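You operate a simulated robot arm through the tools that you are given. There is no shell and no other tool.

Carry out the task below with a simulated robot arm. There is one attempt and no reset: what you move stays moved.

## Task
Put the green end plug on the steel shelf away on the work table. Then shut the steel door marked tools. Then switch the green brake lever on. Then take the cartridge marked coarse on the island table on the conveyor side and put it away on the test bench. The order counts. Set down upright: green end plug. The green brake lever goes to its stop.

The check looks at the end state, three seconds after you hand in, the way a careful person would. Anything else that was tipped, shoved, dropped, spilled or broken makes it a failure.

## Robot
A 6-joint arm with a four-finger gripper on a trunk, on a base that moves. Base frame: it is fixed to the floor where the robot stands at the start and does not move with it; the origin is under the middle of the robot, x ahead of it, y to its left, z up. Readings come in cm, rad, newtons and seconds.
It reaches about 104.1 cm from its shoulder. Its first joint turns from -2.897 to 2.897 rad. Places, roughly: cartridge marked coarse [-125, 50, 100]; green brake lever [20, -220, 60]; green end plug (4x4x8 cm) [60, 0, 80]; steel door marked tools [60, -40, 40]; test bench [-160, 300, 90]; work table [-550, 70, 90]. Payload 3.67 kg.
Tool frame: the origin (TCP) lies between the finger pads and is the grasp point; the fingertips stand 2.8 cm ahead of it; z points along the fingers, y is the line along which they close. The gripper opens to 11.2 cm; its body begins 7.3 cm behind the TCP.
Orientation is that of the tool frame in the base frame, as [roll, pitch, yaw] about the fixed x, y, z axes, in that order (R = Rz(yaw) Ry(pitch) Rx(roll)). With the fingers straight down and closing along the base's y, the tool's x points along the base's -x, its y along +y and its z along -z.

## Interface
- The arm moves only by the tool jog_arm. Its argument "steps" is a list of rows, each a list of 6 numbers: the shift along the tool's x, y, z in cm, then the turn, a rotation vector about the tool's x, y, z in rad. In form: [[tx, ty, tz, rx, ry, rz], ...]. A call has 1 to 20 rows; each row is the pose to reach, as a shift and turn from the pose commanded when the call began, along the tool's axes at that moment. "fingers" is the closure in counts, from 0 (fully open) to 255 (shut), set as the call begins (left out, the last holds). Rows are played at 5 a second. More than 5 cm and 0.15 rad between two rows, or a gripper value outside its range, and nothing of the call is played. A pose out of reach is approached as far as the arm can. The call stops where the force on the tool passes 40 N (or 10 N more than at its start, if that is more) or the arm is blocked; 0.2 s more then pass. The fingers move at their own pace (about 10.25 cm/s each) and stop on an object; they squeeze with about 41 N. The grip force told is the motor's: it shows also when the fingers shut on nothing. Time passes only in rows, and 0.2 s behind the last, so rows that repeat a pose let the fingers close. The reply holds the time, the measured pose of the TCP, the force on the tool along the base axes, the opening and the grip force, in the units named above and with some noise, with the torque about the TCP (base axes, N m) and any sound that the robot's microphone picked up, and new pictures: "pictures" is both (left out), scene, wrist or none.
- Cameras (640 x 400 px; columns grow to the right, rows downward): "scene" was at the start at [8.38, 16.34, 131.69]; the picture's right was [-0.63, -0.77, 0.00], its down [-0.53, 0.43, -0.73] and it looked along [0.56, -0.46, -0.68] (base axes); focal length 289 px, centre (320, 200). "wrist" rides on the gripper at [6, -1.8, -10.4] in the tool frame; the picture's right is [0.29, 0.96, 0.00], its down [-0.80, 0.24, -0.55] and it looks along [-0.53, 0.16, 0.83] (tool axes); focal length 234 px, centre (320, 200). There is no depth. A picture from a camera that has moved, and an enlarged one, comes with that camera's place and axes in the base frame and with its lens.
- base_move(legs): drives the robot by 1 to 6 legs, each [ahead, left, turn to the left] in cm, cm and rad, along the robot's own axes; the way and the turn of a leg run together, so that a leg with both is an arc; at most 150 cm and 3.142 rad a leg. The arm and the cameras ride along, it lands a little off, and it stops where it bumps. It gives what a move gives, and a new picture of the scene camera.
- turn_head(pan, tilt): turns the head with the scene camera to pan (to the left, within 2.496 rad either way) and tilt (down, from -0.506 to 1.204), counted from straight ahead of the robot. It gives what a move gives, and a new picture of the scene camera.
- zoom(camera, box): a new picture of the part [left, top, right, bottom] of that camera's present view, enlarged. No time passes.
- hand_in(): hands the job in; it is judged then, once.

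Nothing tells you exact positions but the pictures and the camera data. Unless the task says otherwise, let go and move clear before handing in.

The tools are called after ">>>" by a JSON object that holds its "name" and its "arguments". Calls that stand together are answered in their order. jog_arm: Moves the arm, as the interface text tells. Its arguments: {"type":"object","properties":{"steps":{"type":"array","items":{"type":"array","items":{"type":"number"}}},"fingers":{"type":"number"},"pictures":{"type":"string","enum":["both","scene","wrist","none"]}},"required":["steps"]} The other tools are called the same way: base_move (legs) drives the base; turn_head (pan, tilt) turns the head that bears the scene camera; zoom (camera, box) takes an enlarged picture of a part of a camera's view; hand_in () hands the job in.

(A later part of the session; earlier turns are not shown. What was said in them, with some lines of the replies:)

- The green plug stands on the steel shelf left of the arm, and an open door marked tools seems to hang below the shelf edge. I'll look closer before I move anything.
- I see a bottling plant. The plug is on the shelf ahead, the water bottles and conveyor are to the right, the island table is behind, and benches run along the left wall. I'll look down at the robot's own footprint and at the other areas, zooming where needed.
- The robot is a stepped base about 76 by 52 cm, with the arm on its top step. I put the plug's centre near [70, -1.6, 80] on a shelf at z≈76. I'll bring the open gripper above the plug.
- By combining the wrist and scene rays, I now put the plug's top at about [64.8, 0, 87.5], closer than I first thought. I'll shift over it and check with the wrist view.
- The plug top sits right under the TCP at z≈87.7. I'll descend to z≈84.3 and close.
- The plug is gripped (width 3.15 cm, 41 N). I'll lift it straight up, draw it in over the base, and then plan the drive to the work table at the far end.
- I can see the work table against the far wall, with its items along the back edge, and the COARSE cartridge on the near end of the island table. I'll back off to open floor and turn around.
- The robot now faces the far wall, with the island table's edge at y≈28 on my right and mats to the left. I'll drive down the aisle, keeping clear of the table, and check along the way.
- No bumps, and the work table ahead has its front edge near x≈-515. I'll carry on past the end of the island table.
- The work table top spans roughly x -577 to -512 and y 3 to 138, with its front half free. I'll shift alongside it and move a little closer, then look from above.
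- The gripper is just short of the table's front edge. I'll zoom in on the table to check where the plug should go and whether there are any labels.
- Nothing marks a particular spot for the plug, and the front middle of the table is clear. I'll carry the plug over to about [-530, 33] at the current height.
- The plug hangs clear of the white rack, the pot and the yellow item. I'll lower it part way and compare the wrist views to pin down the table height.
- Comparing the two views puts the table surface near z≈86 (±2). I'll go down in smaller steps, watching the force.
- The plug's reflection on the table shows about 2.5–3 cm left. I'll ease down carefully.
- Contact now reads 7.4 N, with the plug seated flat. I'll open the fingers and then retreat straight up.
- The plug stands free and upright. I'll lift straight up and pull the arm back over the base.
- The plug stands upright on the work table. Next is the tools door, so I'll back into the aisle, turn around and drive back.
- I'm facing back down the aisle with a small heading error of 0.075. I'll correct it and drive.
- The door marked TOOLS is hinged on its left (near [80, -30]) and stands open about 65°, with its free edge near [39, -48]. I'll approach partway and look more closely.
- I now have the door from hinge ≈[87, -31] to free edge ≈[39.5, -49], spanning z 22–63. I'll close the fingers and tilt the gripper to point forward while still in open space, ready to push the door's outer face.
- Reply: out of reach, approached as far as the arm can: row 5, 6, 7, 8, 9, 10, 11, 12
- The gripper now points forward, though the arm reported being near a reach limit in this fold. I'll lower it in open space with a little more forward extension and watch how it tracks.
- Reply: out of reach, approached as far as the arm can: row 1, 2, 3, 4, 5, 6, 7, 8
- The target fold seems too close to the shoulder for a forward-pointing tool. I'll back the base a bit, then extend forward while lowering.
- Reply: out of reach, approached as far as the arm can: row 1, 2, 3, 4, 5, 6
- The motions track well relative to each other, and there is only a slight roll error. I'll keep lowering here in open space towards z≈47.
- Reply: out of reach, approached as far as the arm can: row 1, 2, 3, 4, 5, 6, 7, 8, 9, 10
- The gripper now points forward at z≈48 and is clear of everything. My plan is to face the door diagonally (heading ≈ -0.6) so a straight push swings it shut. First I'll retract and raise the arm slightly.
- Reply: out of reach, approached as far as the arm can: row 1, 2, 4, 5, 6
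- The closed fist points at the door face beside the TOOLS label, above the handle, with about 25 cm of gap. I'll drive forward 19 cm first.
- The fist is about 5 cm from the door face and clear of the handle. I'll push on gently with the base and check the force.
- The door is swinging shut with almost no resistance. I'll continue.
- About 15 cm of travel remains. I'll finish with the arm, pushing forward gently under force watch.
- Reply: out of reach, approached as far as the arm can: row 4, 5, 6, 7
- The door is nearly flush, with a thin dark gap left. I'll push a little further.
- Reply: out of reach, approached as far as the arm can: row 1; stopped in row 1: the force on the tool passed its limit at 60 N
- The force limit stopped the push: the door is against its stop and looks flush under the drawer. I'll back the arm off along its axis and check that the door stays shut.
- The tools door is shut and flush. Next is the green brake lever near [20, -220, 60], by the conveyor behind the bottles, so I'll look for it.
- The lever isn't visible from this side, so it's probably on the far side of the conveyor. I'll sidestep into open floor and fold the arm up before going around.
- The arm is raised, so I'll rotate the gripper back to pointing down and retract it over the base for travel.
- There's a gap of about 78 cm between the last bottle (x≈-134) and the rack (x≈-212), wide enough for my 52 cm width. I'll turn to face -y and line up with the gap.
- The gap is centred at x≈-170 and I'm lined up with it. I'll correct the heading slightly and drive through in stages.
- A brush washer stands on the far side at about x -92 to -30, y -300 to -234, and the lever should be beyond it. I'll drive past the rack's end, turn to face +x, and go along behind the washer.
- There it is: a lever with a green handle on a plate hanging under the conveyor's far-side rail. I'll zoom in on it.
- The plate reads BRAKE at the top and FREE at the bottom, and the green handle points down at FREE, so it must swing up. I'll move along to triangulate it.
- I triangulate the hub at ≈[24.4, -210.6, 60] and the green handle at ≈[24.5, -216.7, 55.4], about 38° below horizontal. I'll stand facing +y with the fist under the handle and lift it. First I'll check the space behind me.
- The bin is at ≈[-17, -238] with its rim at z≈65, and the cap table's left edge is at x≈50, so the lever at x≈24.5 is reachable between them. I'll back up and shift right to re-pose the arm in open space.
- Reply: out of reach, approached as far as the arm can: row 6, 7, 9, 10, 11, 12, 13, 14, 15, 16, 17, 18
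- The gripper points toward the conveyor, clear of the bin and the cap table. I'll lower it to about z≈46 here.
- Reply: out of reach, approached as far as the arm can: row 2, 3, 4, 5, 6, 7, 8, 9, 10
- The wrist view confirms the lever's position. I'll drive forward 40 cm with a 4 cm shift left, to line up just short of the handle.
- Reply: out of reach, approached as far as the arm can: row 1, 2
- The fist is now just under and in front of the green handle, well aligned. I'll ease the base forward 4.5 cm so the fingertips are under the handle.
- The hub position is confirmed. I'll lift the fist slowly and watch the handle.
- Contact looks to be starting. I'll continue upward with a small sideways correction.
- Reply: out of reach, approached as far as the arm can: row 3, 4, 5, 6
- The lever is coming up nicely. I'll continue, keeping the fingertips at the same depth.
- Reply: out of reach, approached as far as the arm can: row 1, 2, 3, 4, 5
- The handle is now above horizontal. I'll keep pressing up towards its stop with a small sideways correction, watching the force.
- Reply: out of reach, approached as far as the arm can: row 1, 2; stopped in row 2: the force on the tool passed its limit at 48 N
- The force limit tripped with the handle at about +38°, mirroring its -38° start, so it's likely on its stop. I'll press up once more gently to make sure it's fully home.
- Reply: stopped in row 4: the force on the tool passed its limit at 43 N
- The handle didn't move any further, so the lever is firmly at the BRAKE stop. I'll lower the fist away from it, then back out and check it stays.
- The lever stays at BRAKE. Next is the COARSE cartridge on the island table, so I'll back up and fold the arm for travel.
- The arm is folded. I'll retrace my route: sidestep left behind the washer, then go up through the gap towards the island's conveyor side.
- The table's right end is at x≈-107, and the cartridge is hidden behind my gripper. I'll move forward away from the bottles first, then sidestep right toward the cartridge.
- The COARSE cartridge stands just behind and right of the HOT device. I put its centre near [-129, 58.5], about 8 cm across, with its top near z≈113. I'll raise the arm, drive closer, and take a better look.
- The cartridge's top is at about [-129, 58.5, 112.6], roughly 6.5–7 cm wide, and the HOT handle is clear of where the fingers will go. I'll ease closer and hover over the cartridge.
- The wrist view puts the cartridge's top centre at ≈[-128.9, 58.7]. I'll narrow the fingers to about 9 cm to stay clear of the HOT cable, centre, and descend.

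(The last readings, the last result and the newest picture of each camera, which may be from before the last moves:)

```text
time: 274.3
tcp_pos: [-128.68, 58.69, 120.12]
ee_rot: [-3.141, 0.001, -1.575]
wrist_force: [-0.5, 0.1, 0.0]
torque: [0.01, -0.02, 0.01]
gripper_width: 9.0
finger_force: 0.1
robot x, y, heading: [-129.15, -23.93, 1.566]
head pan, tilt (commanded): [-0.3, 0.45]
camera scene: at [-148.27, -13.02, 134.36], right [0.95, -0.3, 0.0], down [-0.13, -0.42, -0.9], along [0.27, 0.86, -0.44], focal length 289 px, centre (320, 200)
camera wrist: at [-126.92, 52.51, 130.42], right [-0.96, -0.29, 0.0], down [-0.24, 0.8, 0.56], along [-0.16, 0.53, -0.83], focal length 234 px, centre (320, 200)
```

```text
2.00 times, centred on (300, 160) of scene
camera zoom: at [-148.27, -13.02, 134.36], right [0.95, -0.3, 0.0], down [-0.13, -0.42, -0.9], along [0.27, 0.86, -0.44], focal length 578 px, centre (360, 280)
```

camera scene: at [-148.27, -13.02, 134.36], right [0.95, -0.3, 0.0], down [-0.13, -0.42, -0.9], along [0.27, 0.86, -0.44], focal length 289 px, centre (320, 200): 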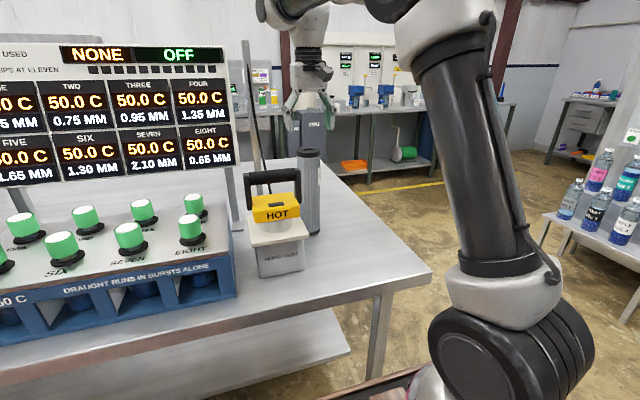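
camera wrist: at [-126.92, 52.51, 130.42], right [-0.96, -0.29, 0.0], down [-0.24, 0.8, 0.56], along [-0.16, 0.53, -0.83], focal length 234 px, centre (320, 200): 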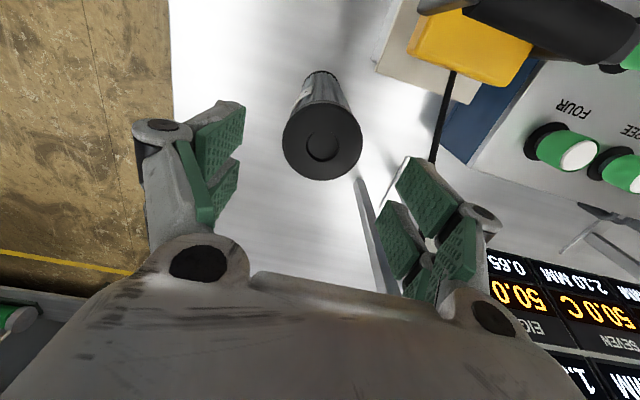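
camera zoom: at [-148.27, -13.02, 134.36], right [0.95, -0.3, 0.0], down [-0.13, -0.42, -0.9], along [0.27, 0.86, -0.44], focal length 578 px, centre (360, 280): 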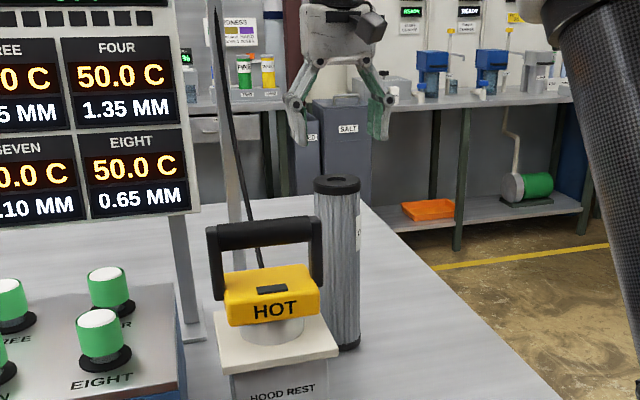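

Alignment is good (top at z≈112.4). I'll descend to z≈108.5 and then close.

>>> {"name": "jog_arm", "arguments": {"steps": [[0, 0.1, 3, 0, 0, 0], [0, 0.1, 6, 0, 0, 0], [0, 0.1, 9, 0, 0, 0], [0, 0.1, 11.6, 0, 0, 0], [0, 0.1, 11.6, 0, 0, 0]], "fingers": 50}}

>>> {"name": "zoom", "arguments": {"camera": "scene", "box": [200, 60, 400, 260]}}

```text
time: 275.5
tcp_pos: [-128.94, 58.59, 108.38]
ee_rot: [-3.141, 0.001, -1.574]
wrist_force: [-0.1, 0.1, -0.3]
torque: [0.01, 0.01, 0.03]
gripper_width: 9.01
finger_force: 0.0
robot x, y, heading: [-129.2, -23.88, 1.567]
head pan, tilt (commanded): [-0.3, 0.45]
camera scene: at [-148.27, -13.02, 134.36], right [0.95, -0.3, 0.0], down [-0.13, -0.42, -0.9], along [0.27, 0.86, -0.44], focal length 289 px, centre (320, 200)
camera wrist: at [-127.05, 52.38, 118.81], right [-0.96, -0.29, 0.0], down [-0.24, 0.8, 0.56], along [-0.16, 0.53, -0.83], focal length 234 px, centre (320, 200)
```

scene: 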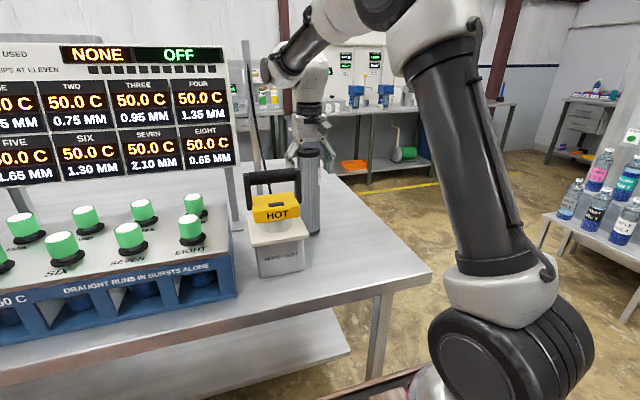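
wrist: 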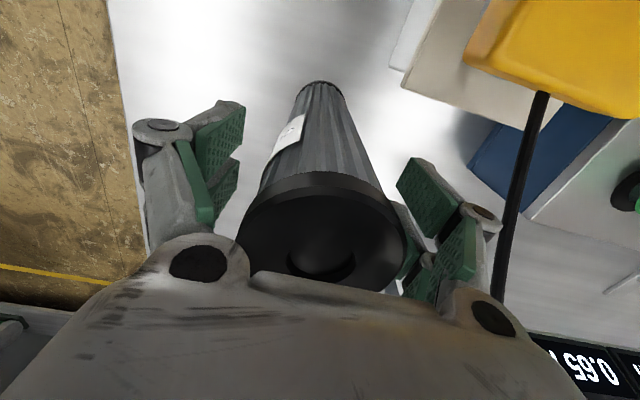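

```text
2.00 times, centred on (300, 160) of scene
camera zoom: at [-148.27, -13.02, 134.36], right [0.95, -0.3, 0.0], down [-0.13, -0.42, -0.9], along [0.27, 0.86, -0.44], focal length 578 px, centre (360, 280)
```

zoom: 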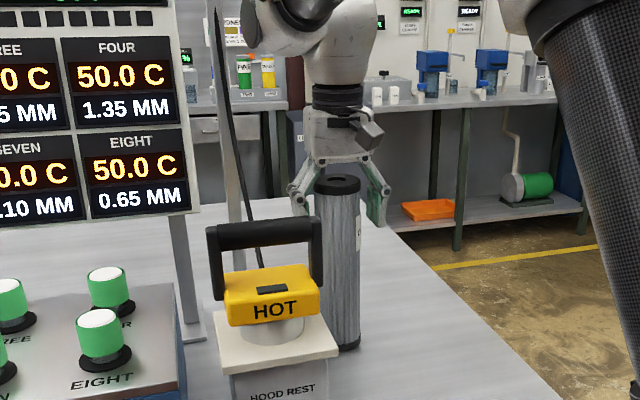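

The cartridge is between the fingers and the cable is clear. I'll close.

>>> {"name": "jog_arm", "arguments": {"steps": [[0, 0, 0, 0, 0, 0], [0, 0, 0, 0, 0, 0], [0, 0, 0, 0, 0, 0], [0, 0, 0, 0, 0, 0]], "fingers": 255}}

```text
time: 276.5
tcp_pos: [-128.84, 58.59, 108.54]
ee_rot: [3.141, 0.003, -1.572]
wrist_force: [-0.6, 0.2, 0.9]
torque: [0.0, 0.1, 0.02]
gripper_width: 6.27
finger_force: 41.2
robot x, y, heading: [-129.51, -23.78, 1.57]
head pan, tilt (commanded): [-0.3, 0.45]
camera scene: at [-148.27, -13.02, 134.36], right [0.95, -0.3, 0.0], down [-0.13, -0.42, -0.9], along [0.27, 0.86, -0.44], focal length 289 px, centre (320, 200)
camera wrist: at [-127.06, 52.39, 118.85], right [-0.96, -0.29, 0.0], down [-0.24, 0.8, 0.56], along [-0.16, 0.53, -0.83], focal length 234 px, centre (320, 200)
```

scene: 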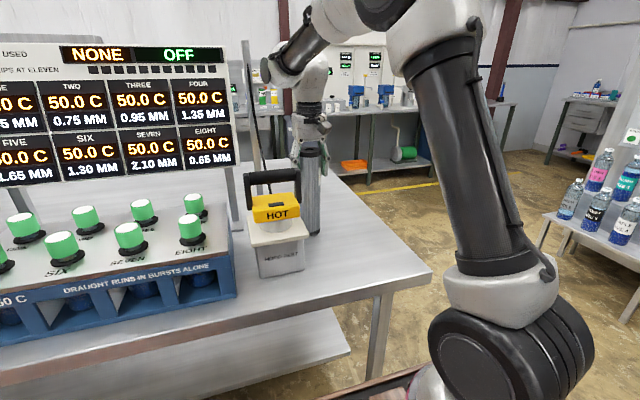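
wrist: 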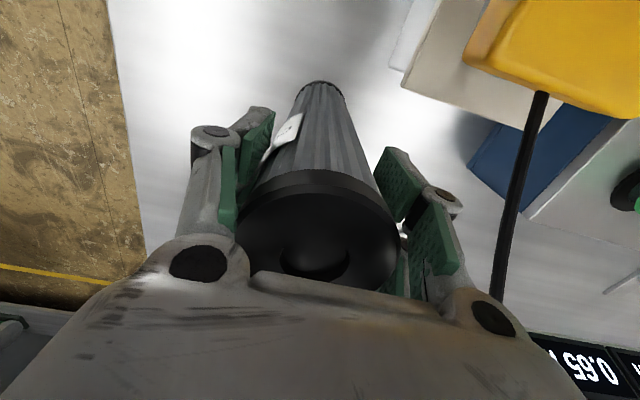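

The grip is solid (6.27 cm, 41 N). I'll lift straight up 12 cm and check that it hangs well.

>>> {"name": "jog_arm", "arguments": {"steps": [[0, 0, -1, 0, 0, 0], [0, 0, -3, 0, 0, 0], [0, 0, -6, 0, 0, 0], [0, 0, -9, 0, 0, 0], [0, 0, -12, 0, 0, 0], [0, 0, -12, 0, 0, 0]], "fingers": 255}}

```text
time: 277.9
tcp_pos: [-128.97, 58.43, 120.58]
ee_rot: [3.141, -0.001, -1.573]
wrist_force: [0.0, 0.2, -1.2]
torque: [-0.02, 0.03, 0.02]
gripper_width: 6.27
finger_force: 40.9
robot x, y, heading: [-129.75, -23.99, 1.569]
head pan, tilt (commanded): [-0.3, 0.45]
camera scene: at [-148.27, -13.0, 134.36], right [0.95, -0.3, 0.0], down [-0.13, -0.42, -0.9], along [0.27, 0.86, -0.44], focal length 289 px, centre (320, 200)
camera wrist: at [-127.19, 52.28, 130.78], right [-0.96, -0.29, 0.0], down [-0.24, 0.8, 0.55], along [-0.16, 0.53, -0.83], focal length 234 px, centre (320, 200)
```

scene: 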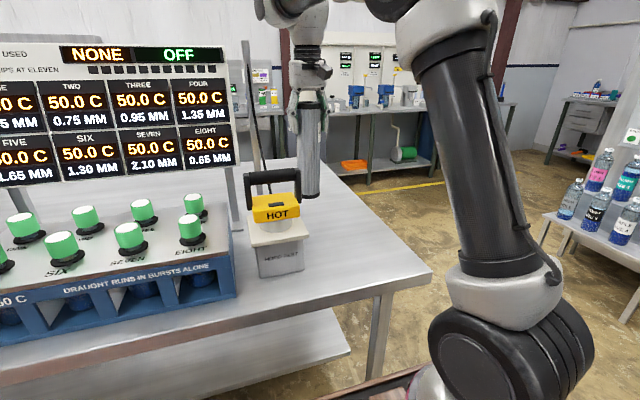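
wrist: 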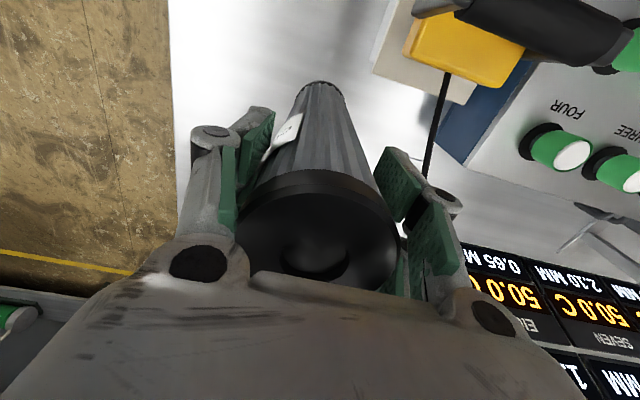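

The cartridge hangs straight and clear. I'll sidestep right so it leaves over the table's open end, then retract the arm a bit.

>>> {"name": "base_move", "arguments": {"legs": [[0, -65, 0]]}}

>>> {"name": "jog_arm", "arguments": {"steps": [[4.5, 0, 0, 0, 0, 0], [9, 0, 0, 0, 0, 0], [13.5, 0, 0, 0, 0, 0], [18, 0, 0, 0, 0, 0], [22, 0, 0, 0, 0, 0], [22, 0, 0, 0, 0, 0]], "fingers": 255, "pictures": "none"}}

>>> {"name": "turn_head", "arguments": {"pan": 0.3, "tilt": 0.35}}

>>> {"name": "zoom", "arguments": {"camera": "scene", "box": [160, 60, 480, 260]}}

```text
time: 281.5
tcp_pos: [-63.52, 58.39, 120.46]
ee_rot: [3.141, 0.0, -1.571]
wrist_force: [-1.0, 0.7, -1.2]
torque: [0.04, 0.0, -0.02]
gripper_width: 6.26
finger_force: 40.9
robot x, y, heading: [-63.86, -24.04, 1.572]
head pan, tilt (commanded): [-0.3, 0.45]
camera scene: at [-82.68, -13.03, 134.36], right [0.96, -0.29, 0.0], down [-0.13, -0.42, -0.9], along [0.27, 0.86, -0.44], focal length 289 px, centre (320, 200)
```

scene: 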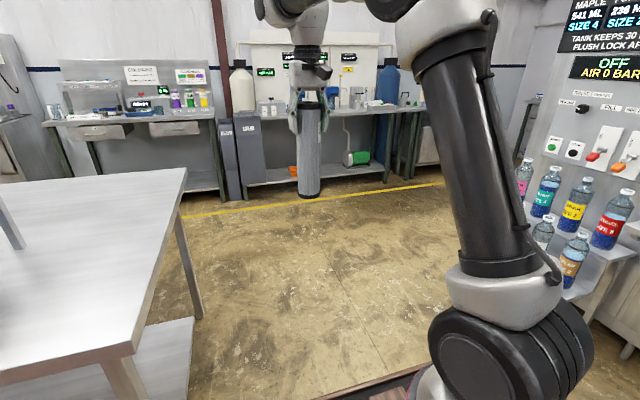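

```text
time: 282.9
tcp_pos: [-63.5, 36.28, 120.46]
ee_rot: [3.141, -0.001, -1.572]
wrist_force: [0.3, 0.3, -1.8]
torque: [-0.03, 0.0, 0.01]
gripper_width: 6.24
finger_force: 40.9
robot x, y, heading: [-63.9, -23.92, 1.569]
head pan, tilt (commanded): [-0.3, 0.45]
```

```text
time: 283.9
tcp_pos: [-63.45, 36.32, 120.55]
ee_rot: [3.14, 0.003, -1.571]
wrist_force: [0.5, 0.9, -1.4]
torque: [-0.04, -0.01, 0.0]
gripper_width: 6.27
finger_force: 41.1
robot x, y, heading: [-64.13, -23.77, 1.573]
head pan, tilt (commanded): [0.3, 0.351]
camera scene: at [-88.14, -12.93, 135.28], right [0.96, 0.3, 0.0], down [0.1, -0.33, -0.94], along [-0.28, 0.9, -0.34], focal length 289 px, centre (320, 200)
```

scene: 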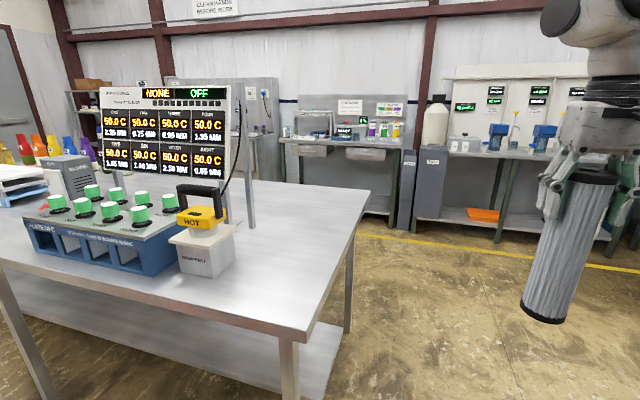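

```text
2.00 times, centred on (320, 160) of scene
camera zoom: at [-88.14, -12.93, 135.28], right [0.96, 0.3, 0.0], down [0.1, -0.33, -0.94], along [-0.28, 0.9, -0.34], focal length 578 px, centre (320, 280)
```

zoom: 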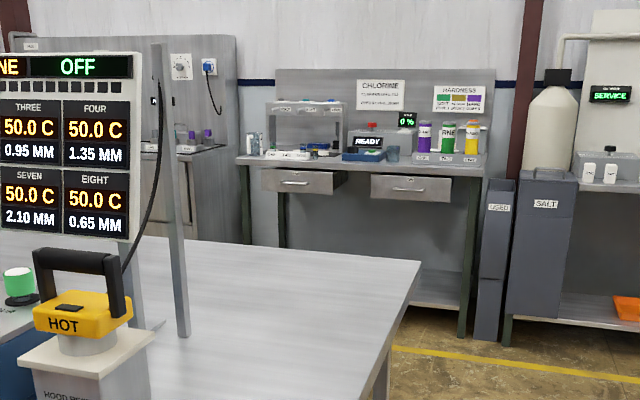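

I can see the test bench with its CHLORINE and HARDNESS signs. I'll drive around the island's end towards it, with a bit more clearance.

>>> {"name": "base_move", "arguments": {"legs": [[20, -10, 0], [120, 0, 0], [58, 0, 0]]}}

>>> {"name": "turn_head", "arguments": {"pan": 0.7, "tilt": 0.4}}

>>> {"name": "zoom", "arguments": {"camera": "scene", "box": [160, 60, 480, 260]}}

```text
time: 294.1
tcp_pos: [-58.72, 232.32, 120.48]
ee_rot: [3.142, 0.002, -1.548]
wrist_force: [0.8, -0.6, -2.3]
torque: [-0.01, 0.01, 0.01]
gripper_width: 6.25
finger_force: 40.7
robot x, y, heading: [-57.51, 172.22, 1.595]
head pan, tilt (commanded): [0.3, 0.351]
camera scene: at [-82.29, 182.57, 135.28], right [0.95, 0.32, 0.0], down [0.11, -0.33, -0.94], along [-0.3, 0.89, -0.34], focal length 289 px, centre (320, 200)
```

scene: 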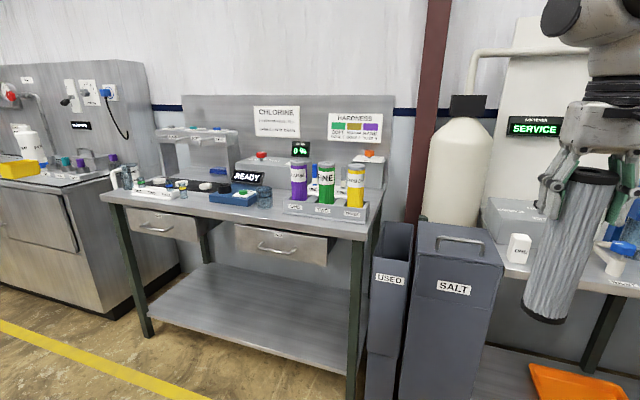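

```text
time: 295.0
tcp_pos: [-58.66, 232.39, 120.58]
ee_rot: [-3.14, 0.002, -1.549]
wrist_force: [0.3, 0.1, -2.2]
torque: [0.01, 0.01, 0.01]
gripper_width: 6.26
finger_force: 40.6
robot x, y, heading: [-58.13, 172.18, 1.592]
head pan, tilt (commanded): [0.7, 0.4]
camera scene: at [-85.46, 180.69, 134.83], right [0.75, 0.66, 0.0], down [0.26, -0.29, -0.92], along [-0.61, 0.69, -0.39], focal length 289 px, centre (320, 200)
```

scene: 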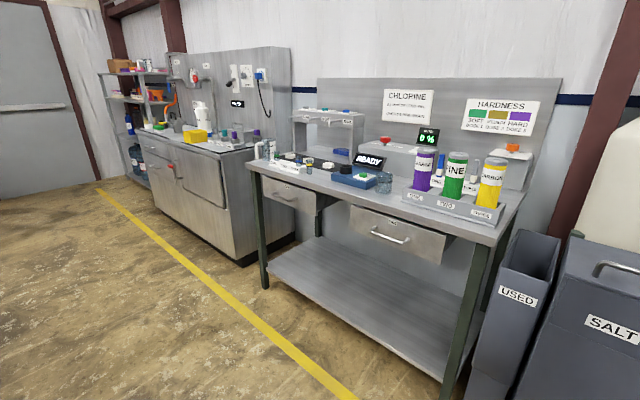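

```text
2.00 times, centred on (320, 160) of scene
camera zoom: at [-85.46, 180.69, 134.83], right [0.75, 0.66, 0.0], down [0.26, -0.29, -0.92], along [-0.61, 0.69, -0.39], focal length 578 px, centre (320, 280)
```

zoom: 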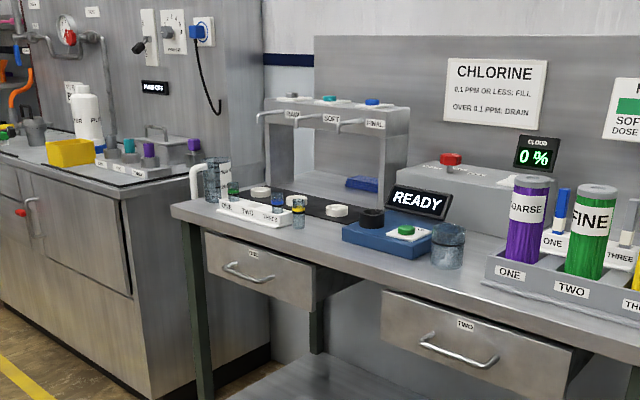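

The bench front edge is at y≈275, spanning x -228 to -96, and its items sit further back. A free strip seems to run along the front near x≈-150. I'll line up in front of it and look closer.

>>> {"name": "base_move", "arguments": {"legs": [[12, 0, -0.02], [0, 92, 0]]}}

>>> {"name": "turn_head", "arguments": {"pan": 0.0, "tilt": 0.6}}

>>> {"name": "zoom", "arguments": {"camera": "scene", "box": [160, 80, 480, 280]}}

```text
time: 300.6
tcp_pos: [-150.74, 243.41, 120.47]
ee_rot: [3.141, 0.001, -1.554]
wrist_force: [-0.4, 0.9, -1.3]
torque: [-0.03, 0.0, -0.01]
gripper_width: 6.27
finger_force: 41.1
robot x, y, heading: [-150.46, 183.06, 1.588]
head pan, tilt (commanded): [0.7, 0.4]
camera scene: at [-177.88, 191.9, 134.83], right [0.75, 0.66, 0.0], down [0.26, -0.29, -0.92], along [-0.6, 0.69, -0.39], focal length 289 px, centre (320, 200)
```

scene: 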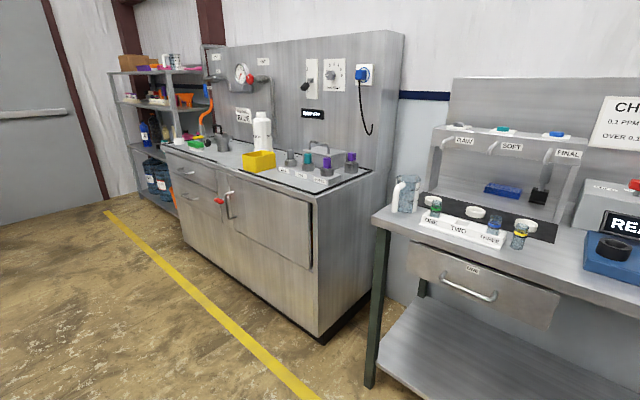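

```text
time: 301.7
tcp_pos: [-150.63, 243.35, 120.45]
ee_rot: [3.141, 0.001, -1.556]
wrist_force: [-0.9, -0.2, -1.9]
torque: [-0.01, -0.01, 0.0]
gripper_width: 6.25
finger_force: 41.4
robot x, y, heading: [-150.13, 183.17, 1.583]
head pan, tilt (commanded): [0.0, 0.6]
camera scene: at [-171.95, 193.75, 133.01], right [1.0, 0.02, 0.0], down [0.01, -0.56, -0.83], along [-0.01, 0.83, -0.56], focal length 289 px, centre (320, 200)
```

scene: 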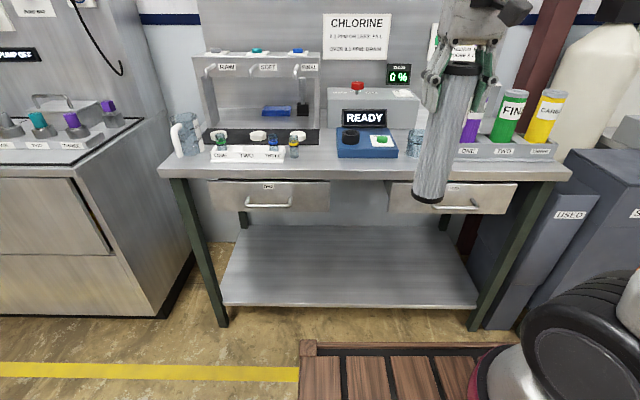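

```text
2.00 times, centred on (320, 180) of scene
camera zoom: at [-171.95, 193.75, 133.01], right [1.0, 0.02, 0.0], down [0.01, -0.56, -0.83], along [-0.01, 0.83, -0.56], focal length 578 px, centre (320, 240)
```

zoom: 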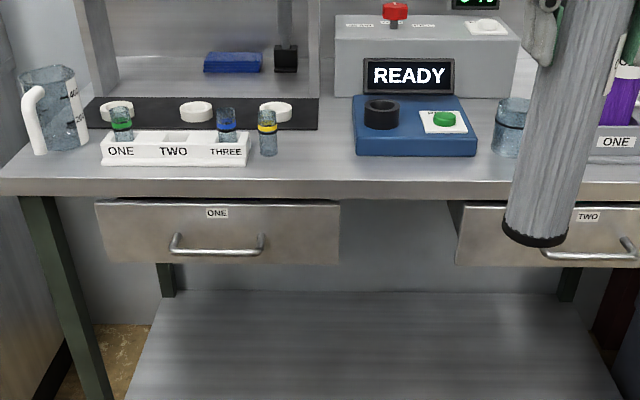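

There's a free spot about 13 cm wide on the bench between the yellow-capped tube (x≈-180) and the blue READY box (x≈-167), around [-173.7, 286]. I'll line up with it.

>>> {"name": "base_move", "arguments": {"legs": [[0, 23, -0.014], [20, 0, 0]]}}

>>> {"name": "turn_head", "arguments": {"pan": -0.1, "tilt": 0.65}}

>>> {"name": "jog_arm", "arguments": {"steps": [[0, 0, 0, 0, 0, 0]], "fingers": 255, "pictures": "wrist"}}

>>> {"name": "zoom", "arguments": {"camera": "scene", "box": [200, 80, 440, 230]}}

```text
time: 304.6
tcp_pos: [-172.63, 262.55, 120.57]
ee_rot: [3.141, 0.002, -1.566]
wrist_force: [-0.4, 0.7, -0.7]
torque: [-0.03, 0.01, 0.01]
gripper_width: 6.22
finger_force: 41.0
robot x, y, heading: [-172.67, 202.24, 1.575]
head pan, tilt (commanded): [0.0, 0.6]
camera scene: at [-194.42, 213.23, 133.01], right [1.0, 0.01, 0.0], down [0.0, -0.57, -0.82], along [-0.01, 0.82, -0.57], focal length 289 px, centre (320, 200)
```

scene: 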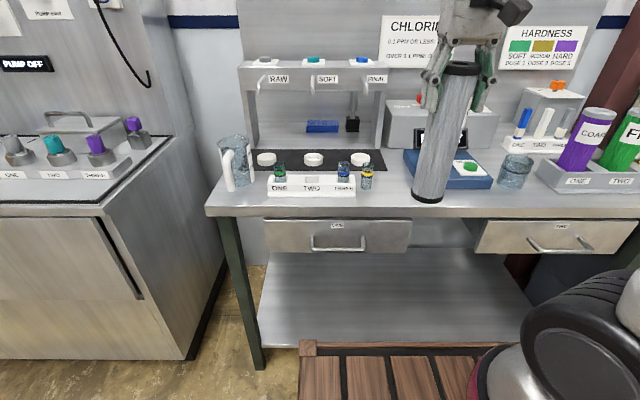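

```text
time: 305.3
tcp_pos: [-172.66, 262.52, 120.44]
ee_rot: [3.141, 0.001, -1.565]
wrist_force: [-1.4, -0.6, -1.5]
torque: [0.01, 0.02, 0.01]
gripper_width: 6.26
finger_force: 40.7
robot x, y, heading: [-172.87, 202.47, 1.578]
head pan, tilt (commanded): [-0.099, 0.649]
camera scene: at [-193.56, 213.03, 132.58], right [1.0, -0.09, 0.0], down [-0.06, -0.6, -0.8], along [0.07, 0.79, -0.6], focal length 289 px, centre (320, 200)
```

scene: 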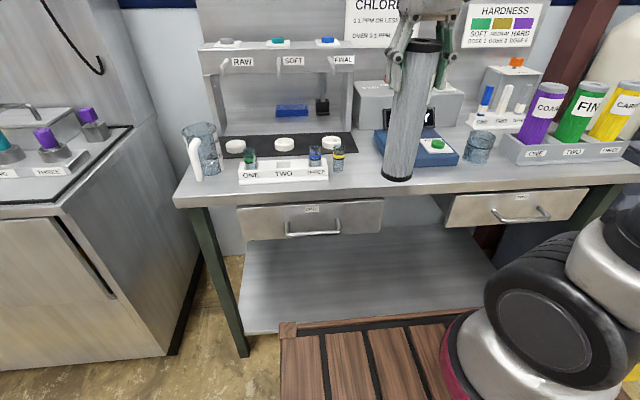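

```text
time: 305.7
tcp_pos: [-172.75, 262.51, 120.37]
ee_rot: [-3.141, 0.002, -1.565]
wrist_force: [-0.4, 0.1, -2.1]
torque: [-0.02, 0.0, 0.0]
gripper_width: 6.22
finger_force: 40.8
robot x, y, heading: [-172.89, 202.73, 1.579]
head pan, tilt (commanded): [-0.099, 0.649]
camera wrist: at [-170.82, 256.45, 130.8], right [-0.96, -0.29, 0.0], down [-0.24, 0.8, 0.55], along [-0.16, 0.53, -0.83], focal length 234 px, centre (320, 200)
```

wrist: 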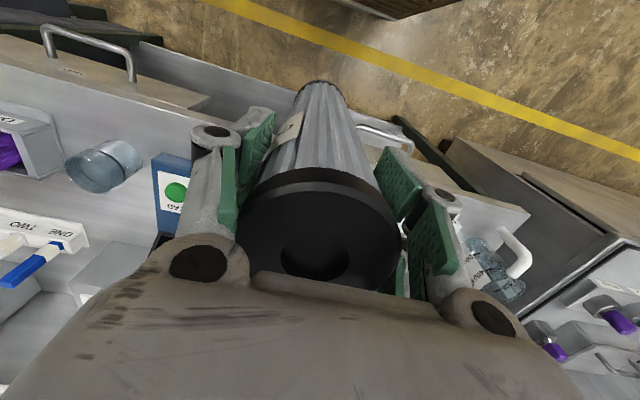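

```text
2.67 times, centred on (320, 155) of scene
camera zoom: at [-193.56, 213.03, 132.58], right [1.0, -0.09, 0.0], down [-0.06, -0.6, -0.8], along [0.07, 0.79, -0.6], focal length 771 px, centre (320, 320)
```

zoom: 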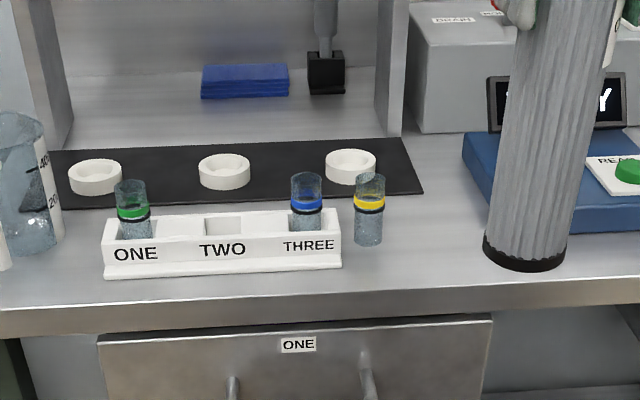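

Using two views, I put the bench top at z≈88–89 and confirm the free spot. The cartridge bottom hangs about 20 cm below the TCP. I'll carry it over the spot at the current height.

>>> {"name": "jog_arm", "arguments": {"steps": [[-4.6, 0.2, 0, 0, 0, 0], [-9.2, 0.4, 0, 0, 0, 0], [-13.8, 0.6, 0, 0, 0, 0], [-18.4, 0.8, 0, 0, 0, 0], [-23, 0.9, 0, 0, 0, 0], [-23, 0.9, 0, 0, 0, 0]], "fingers": 255}}

>>> {"name": "zoom", "arguments": {"camera": "scene", "box": [250, 60, 490, 210]}}

```text
time: 307.1
tcp_pos: [-173.71, 285.5, 120.41]
ee_rot: [3.14, 0.001, -1.563]
wrist_force: [1.7, -0.4, -1.4]
torque: [0.01, -0.01, 0.01]
gripper_width: 6.25
finger_force: 41.0
robot x, y, heading: [-172.7, 202.12, 1.578]
head pan, tilt (commanded): [-0.099, 0.649]
camera scene: at [-193.56, 213.02, 132.58], right [1.0, -0.09, 0.0], down [-0.06, -0.6, -0.8], along [0.07, 0.79, -0.6], focal length 289 px, centre (320, 200)
camera wrist: at [-171.75, 279.38, 130.73], right [-0.96, -0.29, 0.0], down [-0.24, 0.8, 0.55], along [-0.16, 0.53, -0.83], focal length 234 px, centre (320, 200)
```

scene: 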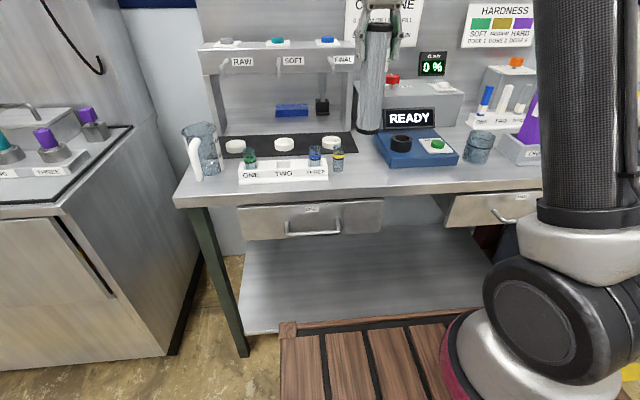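
wrist: 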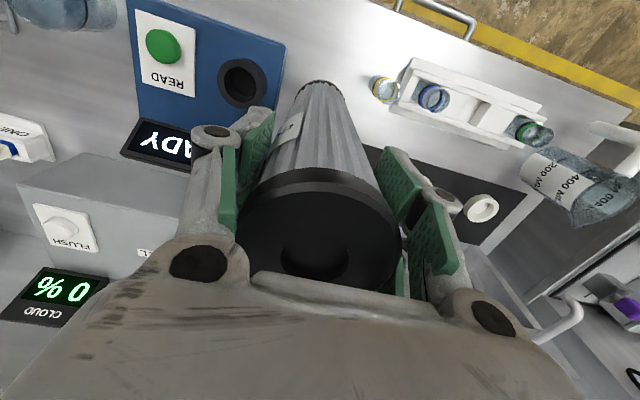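

```text
2.67 times, centred on (370, 135) of scene
camera zoom: at [-193.56, 213.02, 132.58], right [1.0, -0.09, 0.0], down [-0.06, -0.6, -0.8], along [0.07, 0.79, -0.6], focal length 771 px, centre (187, 373)
```

zoom: 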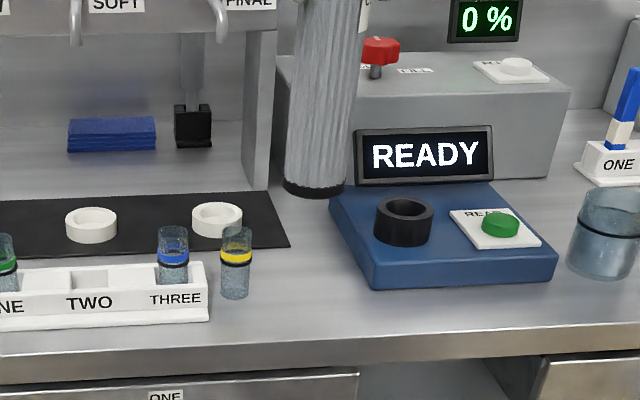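

The landing point sits centrally between the yellow tube and the READY box. I'll lower in stages.

>>> {"name": "jog_arm", "arguments": {"steps": [[0, 0, 2.5, 0, 0, 0], [0, 0, 5, 0, 0, 0], [0, 0, 7.5, 0, 0, 0], [0, 0, 9, 0, 0, 0], [0, 0, 9, 0, 0, 0]], "fingers": 255, "pictures": "none"}}

>>> {"name": "zoom", "arguments": {"camera": "scene", "box": [290, 90, 450, 190]}}

```text
time: 308.3
tcp_pos: [-173.69, 285.53, 111.46]
ee_rot: [3.141, 0.0, -1.565]
wrist_force: [-0.1, 0.2, -1.0]
torque: [-0.03, 0.02, -0.02]
gripper_width: 6.22
finger_force: 40.9
robot x, y, heading: [-172.87, 202.49, 1.581]
head pan, tilt (commanded): [-0.099, 0.649]
```

```text
4.00 times, centred on (370, 140) of scene
camera zoom: at [-193.56, 213.03, 132.58], right [1.0, -0.09, 0.0], down [-0.06, -0.6, -0.8], along [0.07, 0.79, -0.6], focal length 1156 px, centre (120, 440)
```

zoom: 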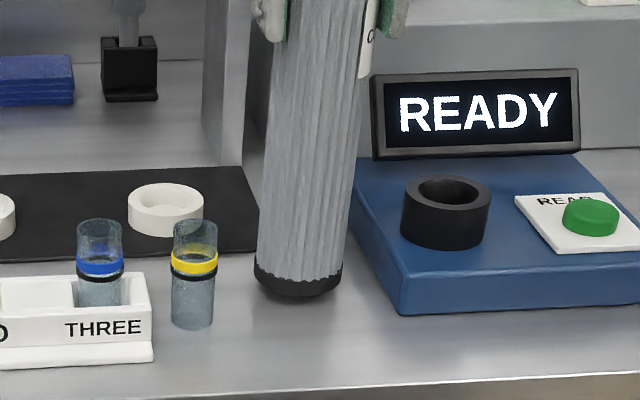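

>>> {"name": "jog_arm", "arguments": {"steps": [[0, 0, 0.6, 0, 0, 0], [0, 0, 1.2, 0, 0, 0], [0, 0, 1.2, 0, 0, 0]], "fingers": 255, "pictures": "none"}}

>>> {"name": "zoom", "arguments": {"camera": "scene", "box": [290, 90, 450, 190]}}

```text
time: 309.1
tcp_pos: [-173.68, 285.58, 110.53]
ee_rot: [-3.141, 0.006, -1.565]
wrist_force: [-2.5, -1.0, 22.5]
torque: [-0.29, -0.08, 0.03]
gripper_width: 6.23
finger_force: 41.4
robot x, y, heading: [-173.06, 202.43, 1.576]
head pan, tilt (commanded): [-0.099, 0.649]
```

```text
4.00 times, centred on (370, 140) of scene
camera zoom: at [-193.57, 212.95, 132.58], right [1.0, -0.09, 0.0], down [-0.06, -0.6, -0.8], along [0.07, 0.79, -0.6], focal length 1156 px, centre (120, 440)
```

zoom: 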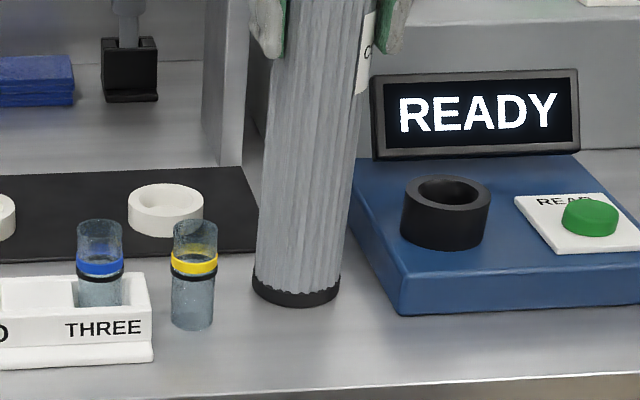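

Contact: 22 N, so the cartridge is standing on the bench. I'll relax the pressure slightly, then open the fingers.

>>> {"name": "jog_arm", "arguments": {"steps": [[0, 0, -0.2, 0, 0, 0], [0, 0, -0.2, 0, 0, 0]], "fingers": 255, "pictures": "none"}}

>>> {"name": "zoom", "arguments": {"camera": "scene", "box": [290, 90, 450, 190]}}

```text
time: 309.7
tcp_pos: [-173.71, 285.73, 110.66]
ee_rot: [-3.141, 0.002, -1.564]
wrist_force: [-2.7, 3.5, 9.0]
torque: [0.76, 0.09, 0.07]
gripper_width: 6.24
finger_force: 41.0
robot x, y, heading: [-172.86, 202.12, 1.571]
head pan, tilt (commanded): [-0.099, 0.649]
```

```text
4.00 times, centred on (370, 140) of scene
camera zoom: at [-193.57, 213.01, 132.58], right [1.0, -0.09, 0.0], down [-0.06, -0.6, -0.8], along [0.07, 0.79, -0.6], focal length 1156 px, centre (120, 440)
```

zoom: 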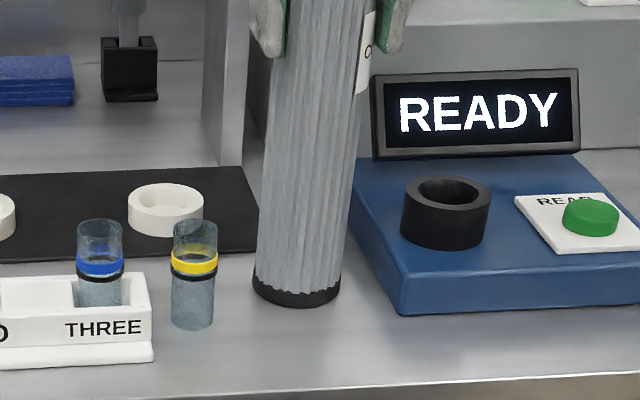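

>>> {"name": "jog_arm", "arguments": {"steps": [[0, 0, -0.1, 0, 0, 0], [0, 0, -0.1, 0, 0, 0], [0, 0, -0.1, 0, 0, 0]], "fingers": 255, "pictures": "none"}}

>>> {"name": "jog_arm", "arguments": {"steps": [[0, 0, 0, 0, 0, 0], [0, 0, 0, 0, 0, 0], [0, 0, 0, 0, 0, 0], [0, 0, 0, 0, 0, 0]], "fingers": 60, "pictures": "both"}}

>>> {"name": "zoom", "arguments": {"camera": "scene", "box": [290, 60, 450, 190]}}

```text
time: 310.5
tcp_pos: [-173.73, 285.57, 110.67]
ee_rot: [-3.14, -0.001, -1.566]
wrist_force: [-0.3, 0.7, -1.7]
torque: [0.02, 0.02, 0.04]
gripper_width: 6.25
finger_force: 41.5
robot x, y, heading: [-172.81, 202.43, 1.578]
head pan, tilt (commanded): [-0.099, 0.649]
```

```text
time: 311.5
tcp_pos: [-173.67, 285.64, 110.63]
ee_rot: [-3.141, 0.001, -1.565]
wrist_force: [-0.4, -0.8, -0.4]
torque: [-0.01, 0.01, -0.01]
gripper_width: 8.58
finger_force: 0.1
robot x, y, heading: [-172.81, 202.38, 1.577]
head pan, tilt (commanded): [-0.099, 0.649]
camera scene: at [-193.56, 213.03, 132.58], right [1.0, -0.09, 0.0], down [-0.06, -0.6, -0.8], along [0.07, 0.79, -0.6], focal length 289 px, centre (320, 200)
camera wrist: at [-171.82, 279.51, 120.94], right [-0.96, -0.29, 0.0], down [-0.24, 0.8, 0.55], along [-0.16, 0.53, -0.83], focal length 234 px, centre (320, 200)
```

scene: 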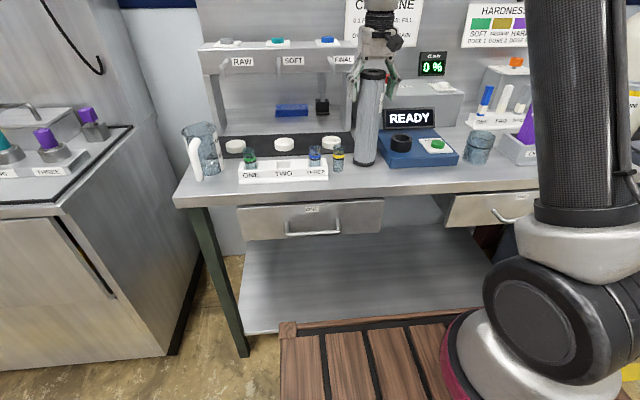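
wrist: 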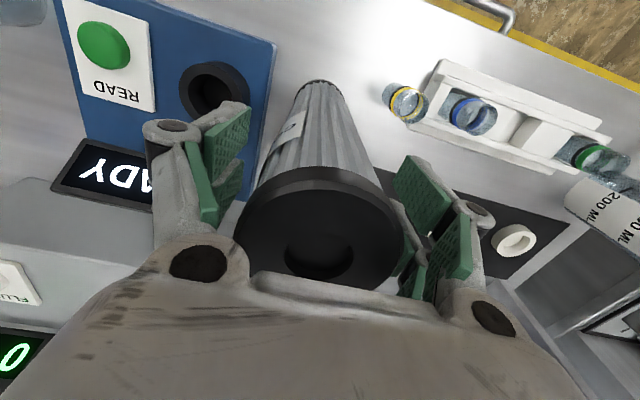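

```text
3.08 times, centred on (370, 125) of scene
camera zoom: at [-193.56, 213.03, 132.58], right [1.0, -0.09, 0.0], down [-0.06, -0.6, -0.8], along [0.07, 0.79, -0.6], focal length 889 px, centre (166, 431)
```

zoom: 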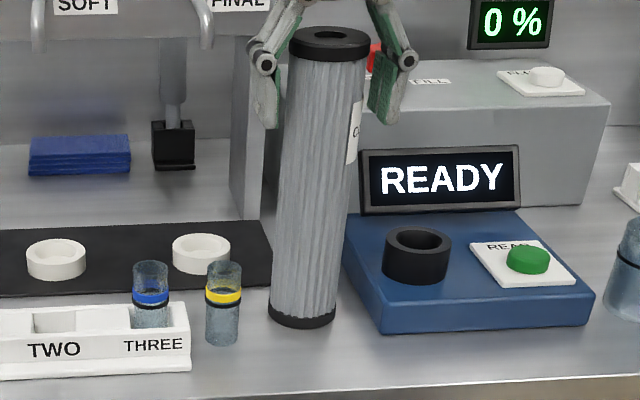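

The cartridge stands upright and free. I'll lift the open fingers straight up, then pull back.

>>> {"name": "jog_arm", "arguments": {"steps": [[0, 0, -1.5, 0, 0, 0], [0, 0, -4, 0, 0, 0], [0, 0, -7, 0, 0, 0], [0, 0, -11, 0, 0, 0], [0, 0, -15, 0, 0, 0], [0, 0, -18, 0, 0, 0], [4, 0, -19, 0, 0, 0], [8.5, 0, -19, 0, 0, 0], [13, 0, -19, 0, 0, 0], [17.5, 0, -19, 0, 0, 0], [22, 0, -19, 0, 0, 0], [26, 0, -19, 0, 0, 0], [26, 0, -19, 0, 0, 0]], "fingers": 60, "pictures": "scene"}}

>>> {"name": "base_move", "arguments": {"legs": [[-20, 0, 0]]}}

>>> {"name": "zoom", "arguments": {"camera": "scene", "box": [160, 60, 480, 260]}}

```text
time: 314.3
tcp_pos: [-173.74, 259.53, 129.6]
ee_rot: [-3.141, 0.001, -1.566]
wrist_force: [-0.3, 0.7, 0.2]
torque: [0.02, -0.03, 0.03]
gripper_width: 8.55
finger_force: 0.2
robot x, y, heading: [-172.67, 202.44, 1.578]
head pan, tilt (commanded): [-0.099, 0.649]
camera scene: at [-193.56, 213.04, 132.58], right [1.0, -0.09, 0.0], down [-0.06, -0.6, -0.8], along [0.07, 0.79, -0.6], focal length 289 px, centre (320, 200)
```

scene: 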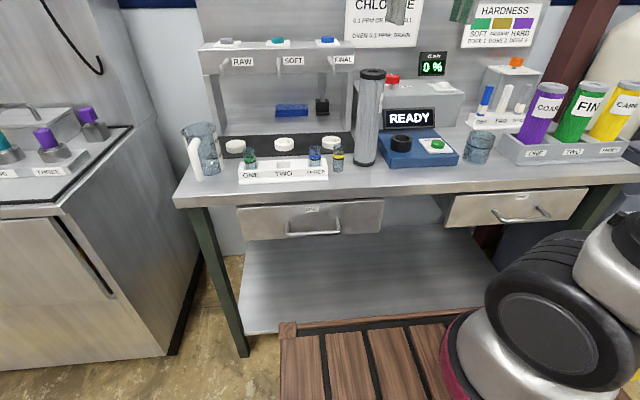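

```text
time: 315.9
tcp_pos: [-173.67, 239.49, 129.69]
ee_rot: [-3.141, 0.002, -1.564]
wrist_force: [0.9, 0.0, 0.0]
torque: [-0.01, -0.05, -0.04]
gripper_width: 8.57
finger_force: 0.1
robot x, y, heading: [-172.62, 182.06, 1.581]
head pan, tilt (commanded): [-0.099, 0.649]
camera scene: at [-193.42, 192.86, 132.58], right [1.0, -0.09, 0.0], down [-0.06, -0.6, -0.8], along [0.07, 0.79, -0.6], focal length 289 px, centre (320, 200)
```

scene: 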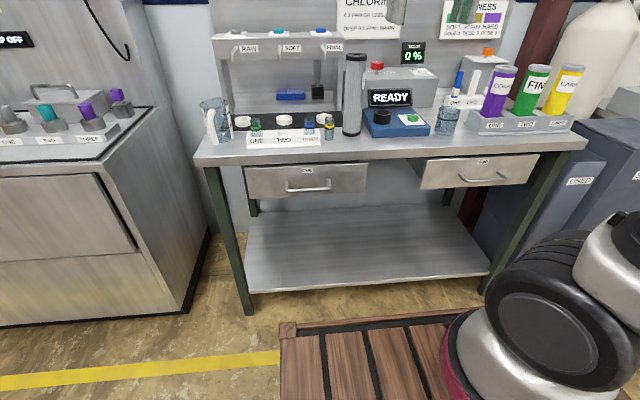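

```text
2.00 times, centred on (320, 160) of scene
camera zoom: at [-193.42, 192.86, 132.58], right [1.0, -0.09, 0.0], down [-0.06, -0.6, -0.8], along [0.07, 0.79, -0.6], focal length 578 px, centre (320, 280)
```

zoom: 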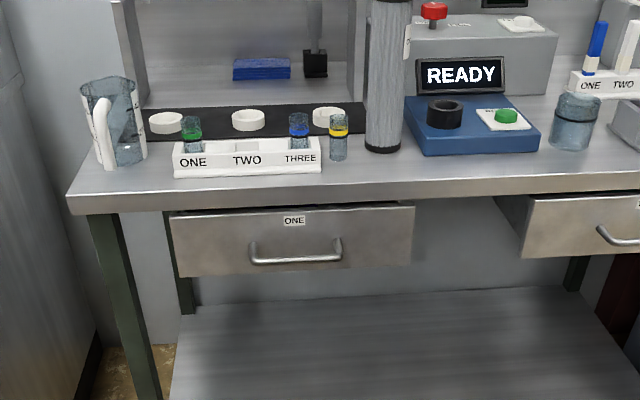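

The cartridge stands on the test bench with everything around it undisturbed. Before handing in, I'll look back at the island table and the tools door.

>>> {"name": "turn_head", "arguments": {"pan": 2.49, "tilt": 0.25}}

>>> {"name": "turn_head", "arguments": {"pan": -2.3, "tilt": 0.3}}

>>> {"name": "zoom", "arguments": {"camera": "scene", "box": [0, 60, 320, 260]}}

```text
time: 318.2
tcp_pos: [-173.54, 239.47, 129.67]
ee_rot: [-3.14, 0.001, -1.564]
wrist_force: [0.3, -0.4, -0.5]
torque: [0.04, -0.02, 0.0]
gripper_width: 8.57
finger_force: 0.0
robot x, y, heading: [-172.77, 182.08, 1.579]
head pan, tilt (commanded): [2.491, 0.25]
camera scene: at [-199.83, 176.76, 136.23], right [-0.8, 0.6, 0.0], down [0.15, 0.2, -0.97], along [-0.58, -0.77, -0.25], focal length 289 px, centre (320, 200)
```

scene: 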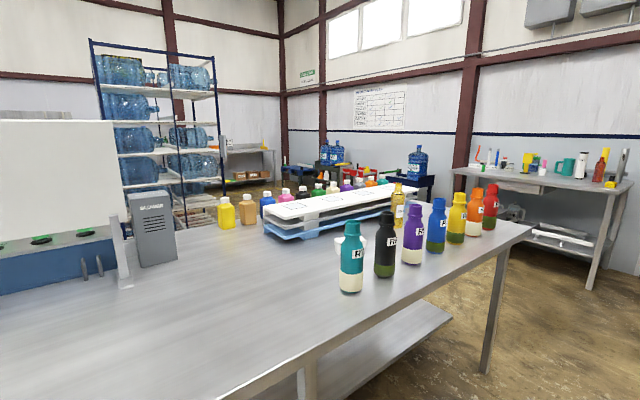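

```text
time: 322.0
tcp_pos: [-173.61, 239.49, 129.7]
ee_rot: [-3.141, 0.001, -1.566]
wrist_force: [-0.5, 0.3, -0.1]
torque: [0.0, -0.02, 0.0]
gripper_width: 8.59
finger_force: 0.1
robot x, y, heading: [-172.95, 182.11, 1.583]
head pan, tilt (commanded): [-2.3, 0.3]
camera scene: at [-187.22, 178.05, 135.76], right [-0.66, -0.75, 0.0], down [-0.22, 0.2, -0.96], along [0.72, -0.63, -0.3], focal length 289 px, centre (320, 200)
```

scene: 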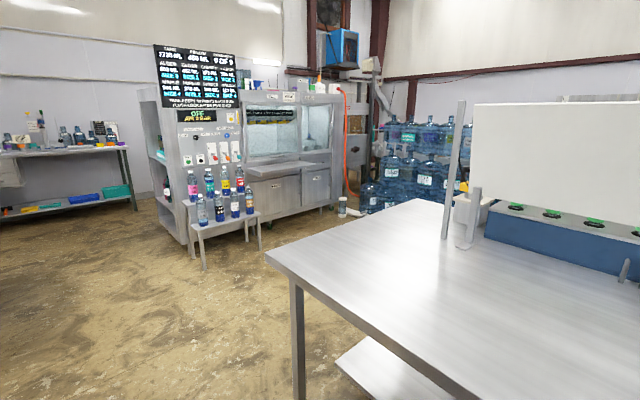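

```text
2.00 times, centred on (160, 160) of scene
camera zoom: at [-187.22, 178.05, 135.76], right [-0.66, -0.75, 0.0], down [-0.22, 0.2, -0.96], along [0.72, -0.63, -0.3], focal length 578 px, centre (640, 280)
```

zoom: 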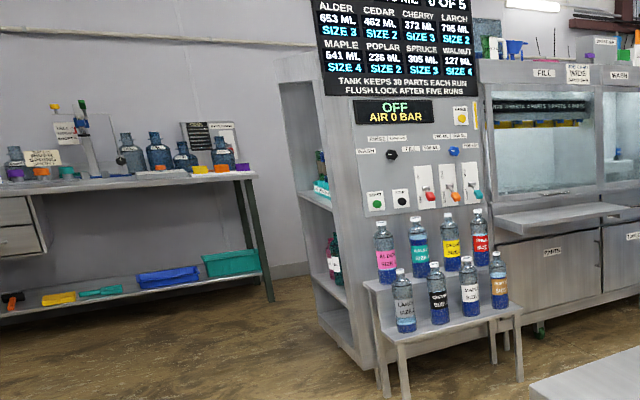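

>>> {"name": "zoom", "arguments": {"camera": "scene", "box": [240, 140, 400, 240]}}

>>> {"name": "turn_head", "arguments": {"pan": 2.2, "tilt": 0.2}}

>>> {"name": "zoom", "arguments": {"camera": "scene", "box": [260, 120, 460, 245]}}

```text
4.00 times, centred on (320, 190) of scene
camera zoom: at [-187.22, 178.05, 135.76], right [-0.66, -0.75, 0.0], down [-0.22, 0.2, -0.96], along [0.72, -0.63, -0.3], focal length 1156 px, centre (320, 240)
```

zoom: 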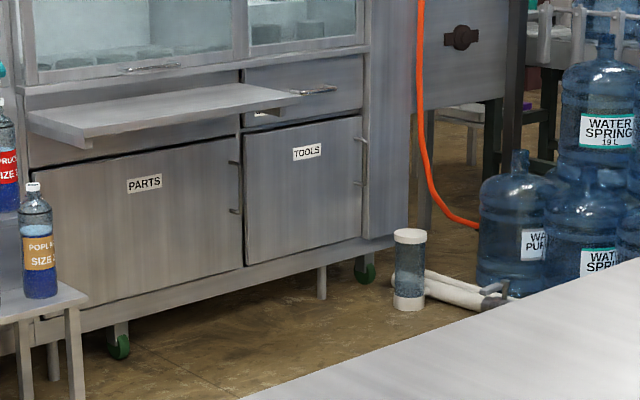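

```text
time: 325.6
tcp_pos: [-173.49, 239.48, 129.73]
ee_rot: [-3.141, 0.0, -1.567]
wrist_force: [0.8, -1.5, 0.4]
torque: [0.01, -0.01, 0.0]
gripper_width: 8.56
finger_force: 0.0
robot x, y, heading: [-172.89, 182.23, 1.578]
head pan, tilt (commanded): [2.201, 0.201]
camera scene: at [-201.71, 178.69, 136.69], right [-0.59, 0.8, 0.0], down [0.16, 0.12, -0.98], along [-0.79, -0.58, -0.2], focal length 289 px, centre (320, 200)
```

scene: 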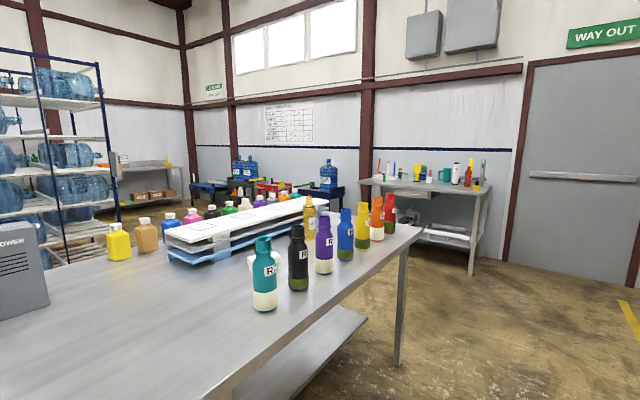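

```text
3.20 times, centred on (360, 182) of scene
camera zoom: at [-201.71, 178.69, 136.69], right [-0.59, 0.8, 0.0], down [0.16, 0.12, -0.98], along [-0.79, -0.58, -0.2], focal length 925 px, centre (192, 256)
```

zoom: 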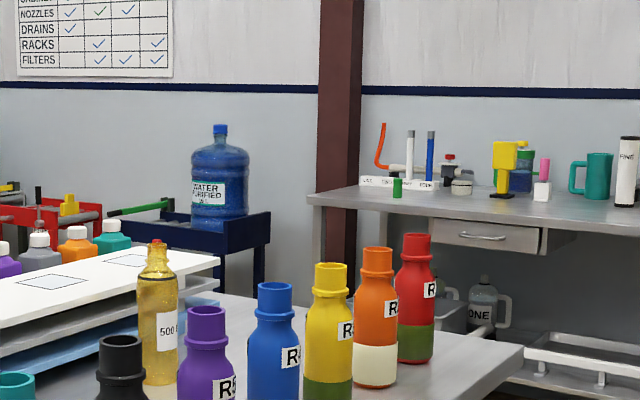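

All four jobs check out. The green plug stands upright on the work table, the tools door is flush, the brake lever stayed at BRAKE, and the COARSE cartridge stands on the test bench with the gripper clear, so I'm handing in.

>>> {"name": "hand_in", "arguments": {}}

```text
The job is handed in.
```

I handed the job in with all four steps done in the order you gave. I checked each result by camera, but the hand-in gave no verdict back.

- **Green end plug:** it stands upright on the front half of the work table, clear of the other items.
- **Steel door marked tools:** it is shut and sits flush under the drawer. I pushed it until it met its stop.
- **Green brake lever:** I lifted it from FREE to BRAKE until it hit its stop. It stayed there after I backed away.
- **Cartridge marked coarse:** it stands upright on the test bench, between the small yellow-banded tube and the blue READY box.

I saw nothing else tipped or moved, and the gripper was open and clear of everything at hand-in.
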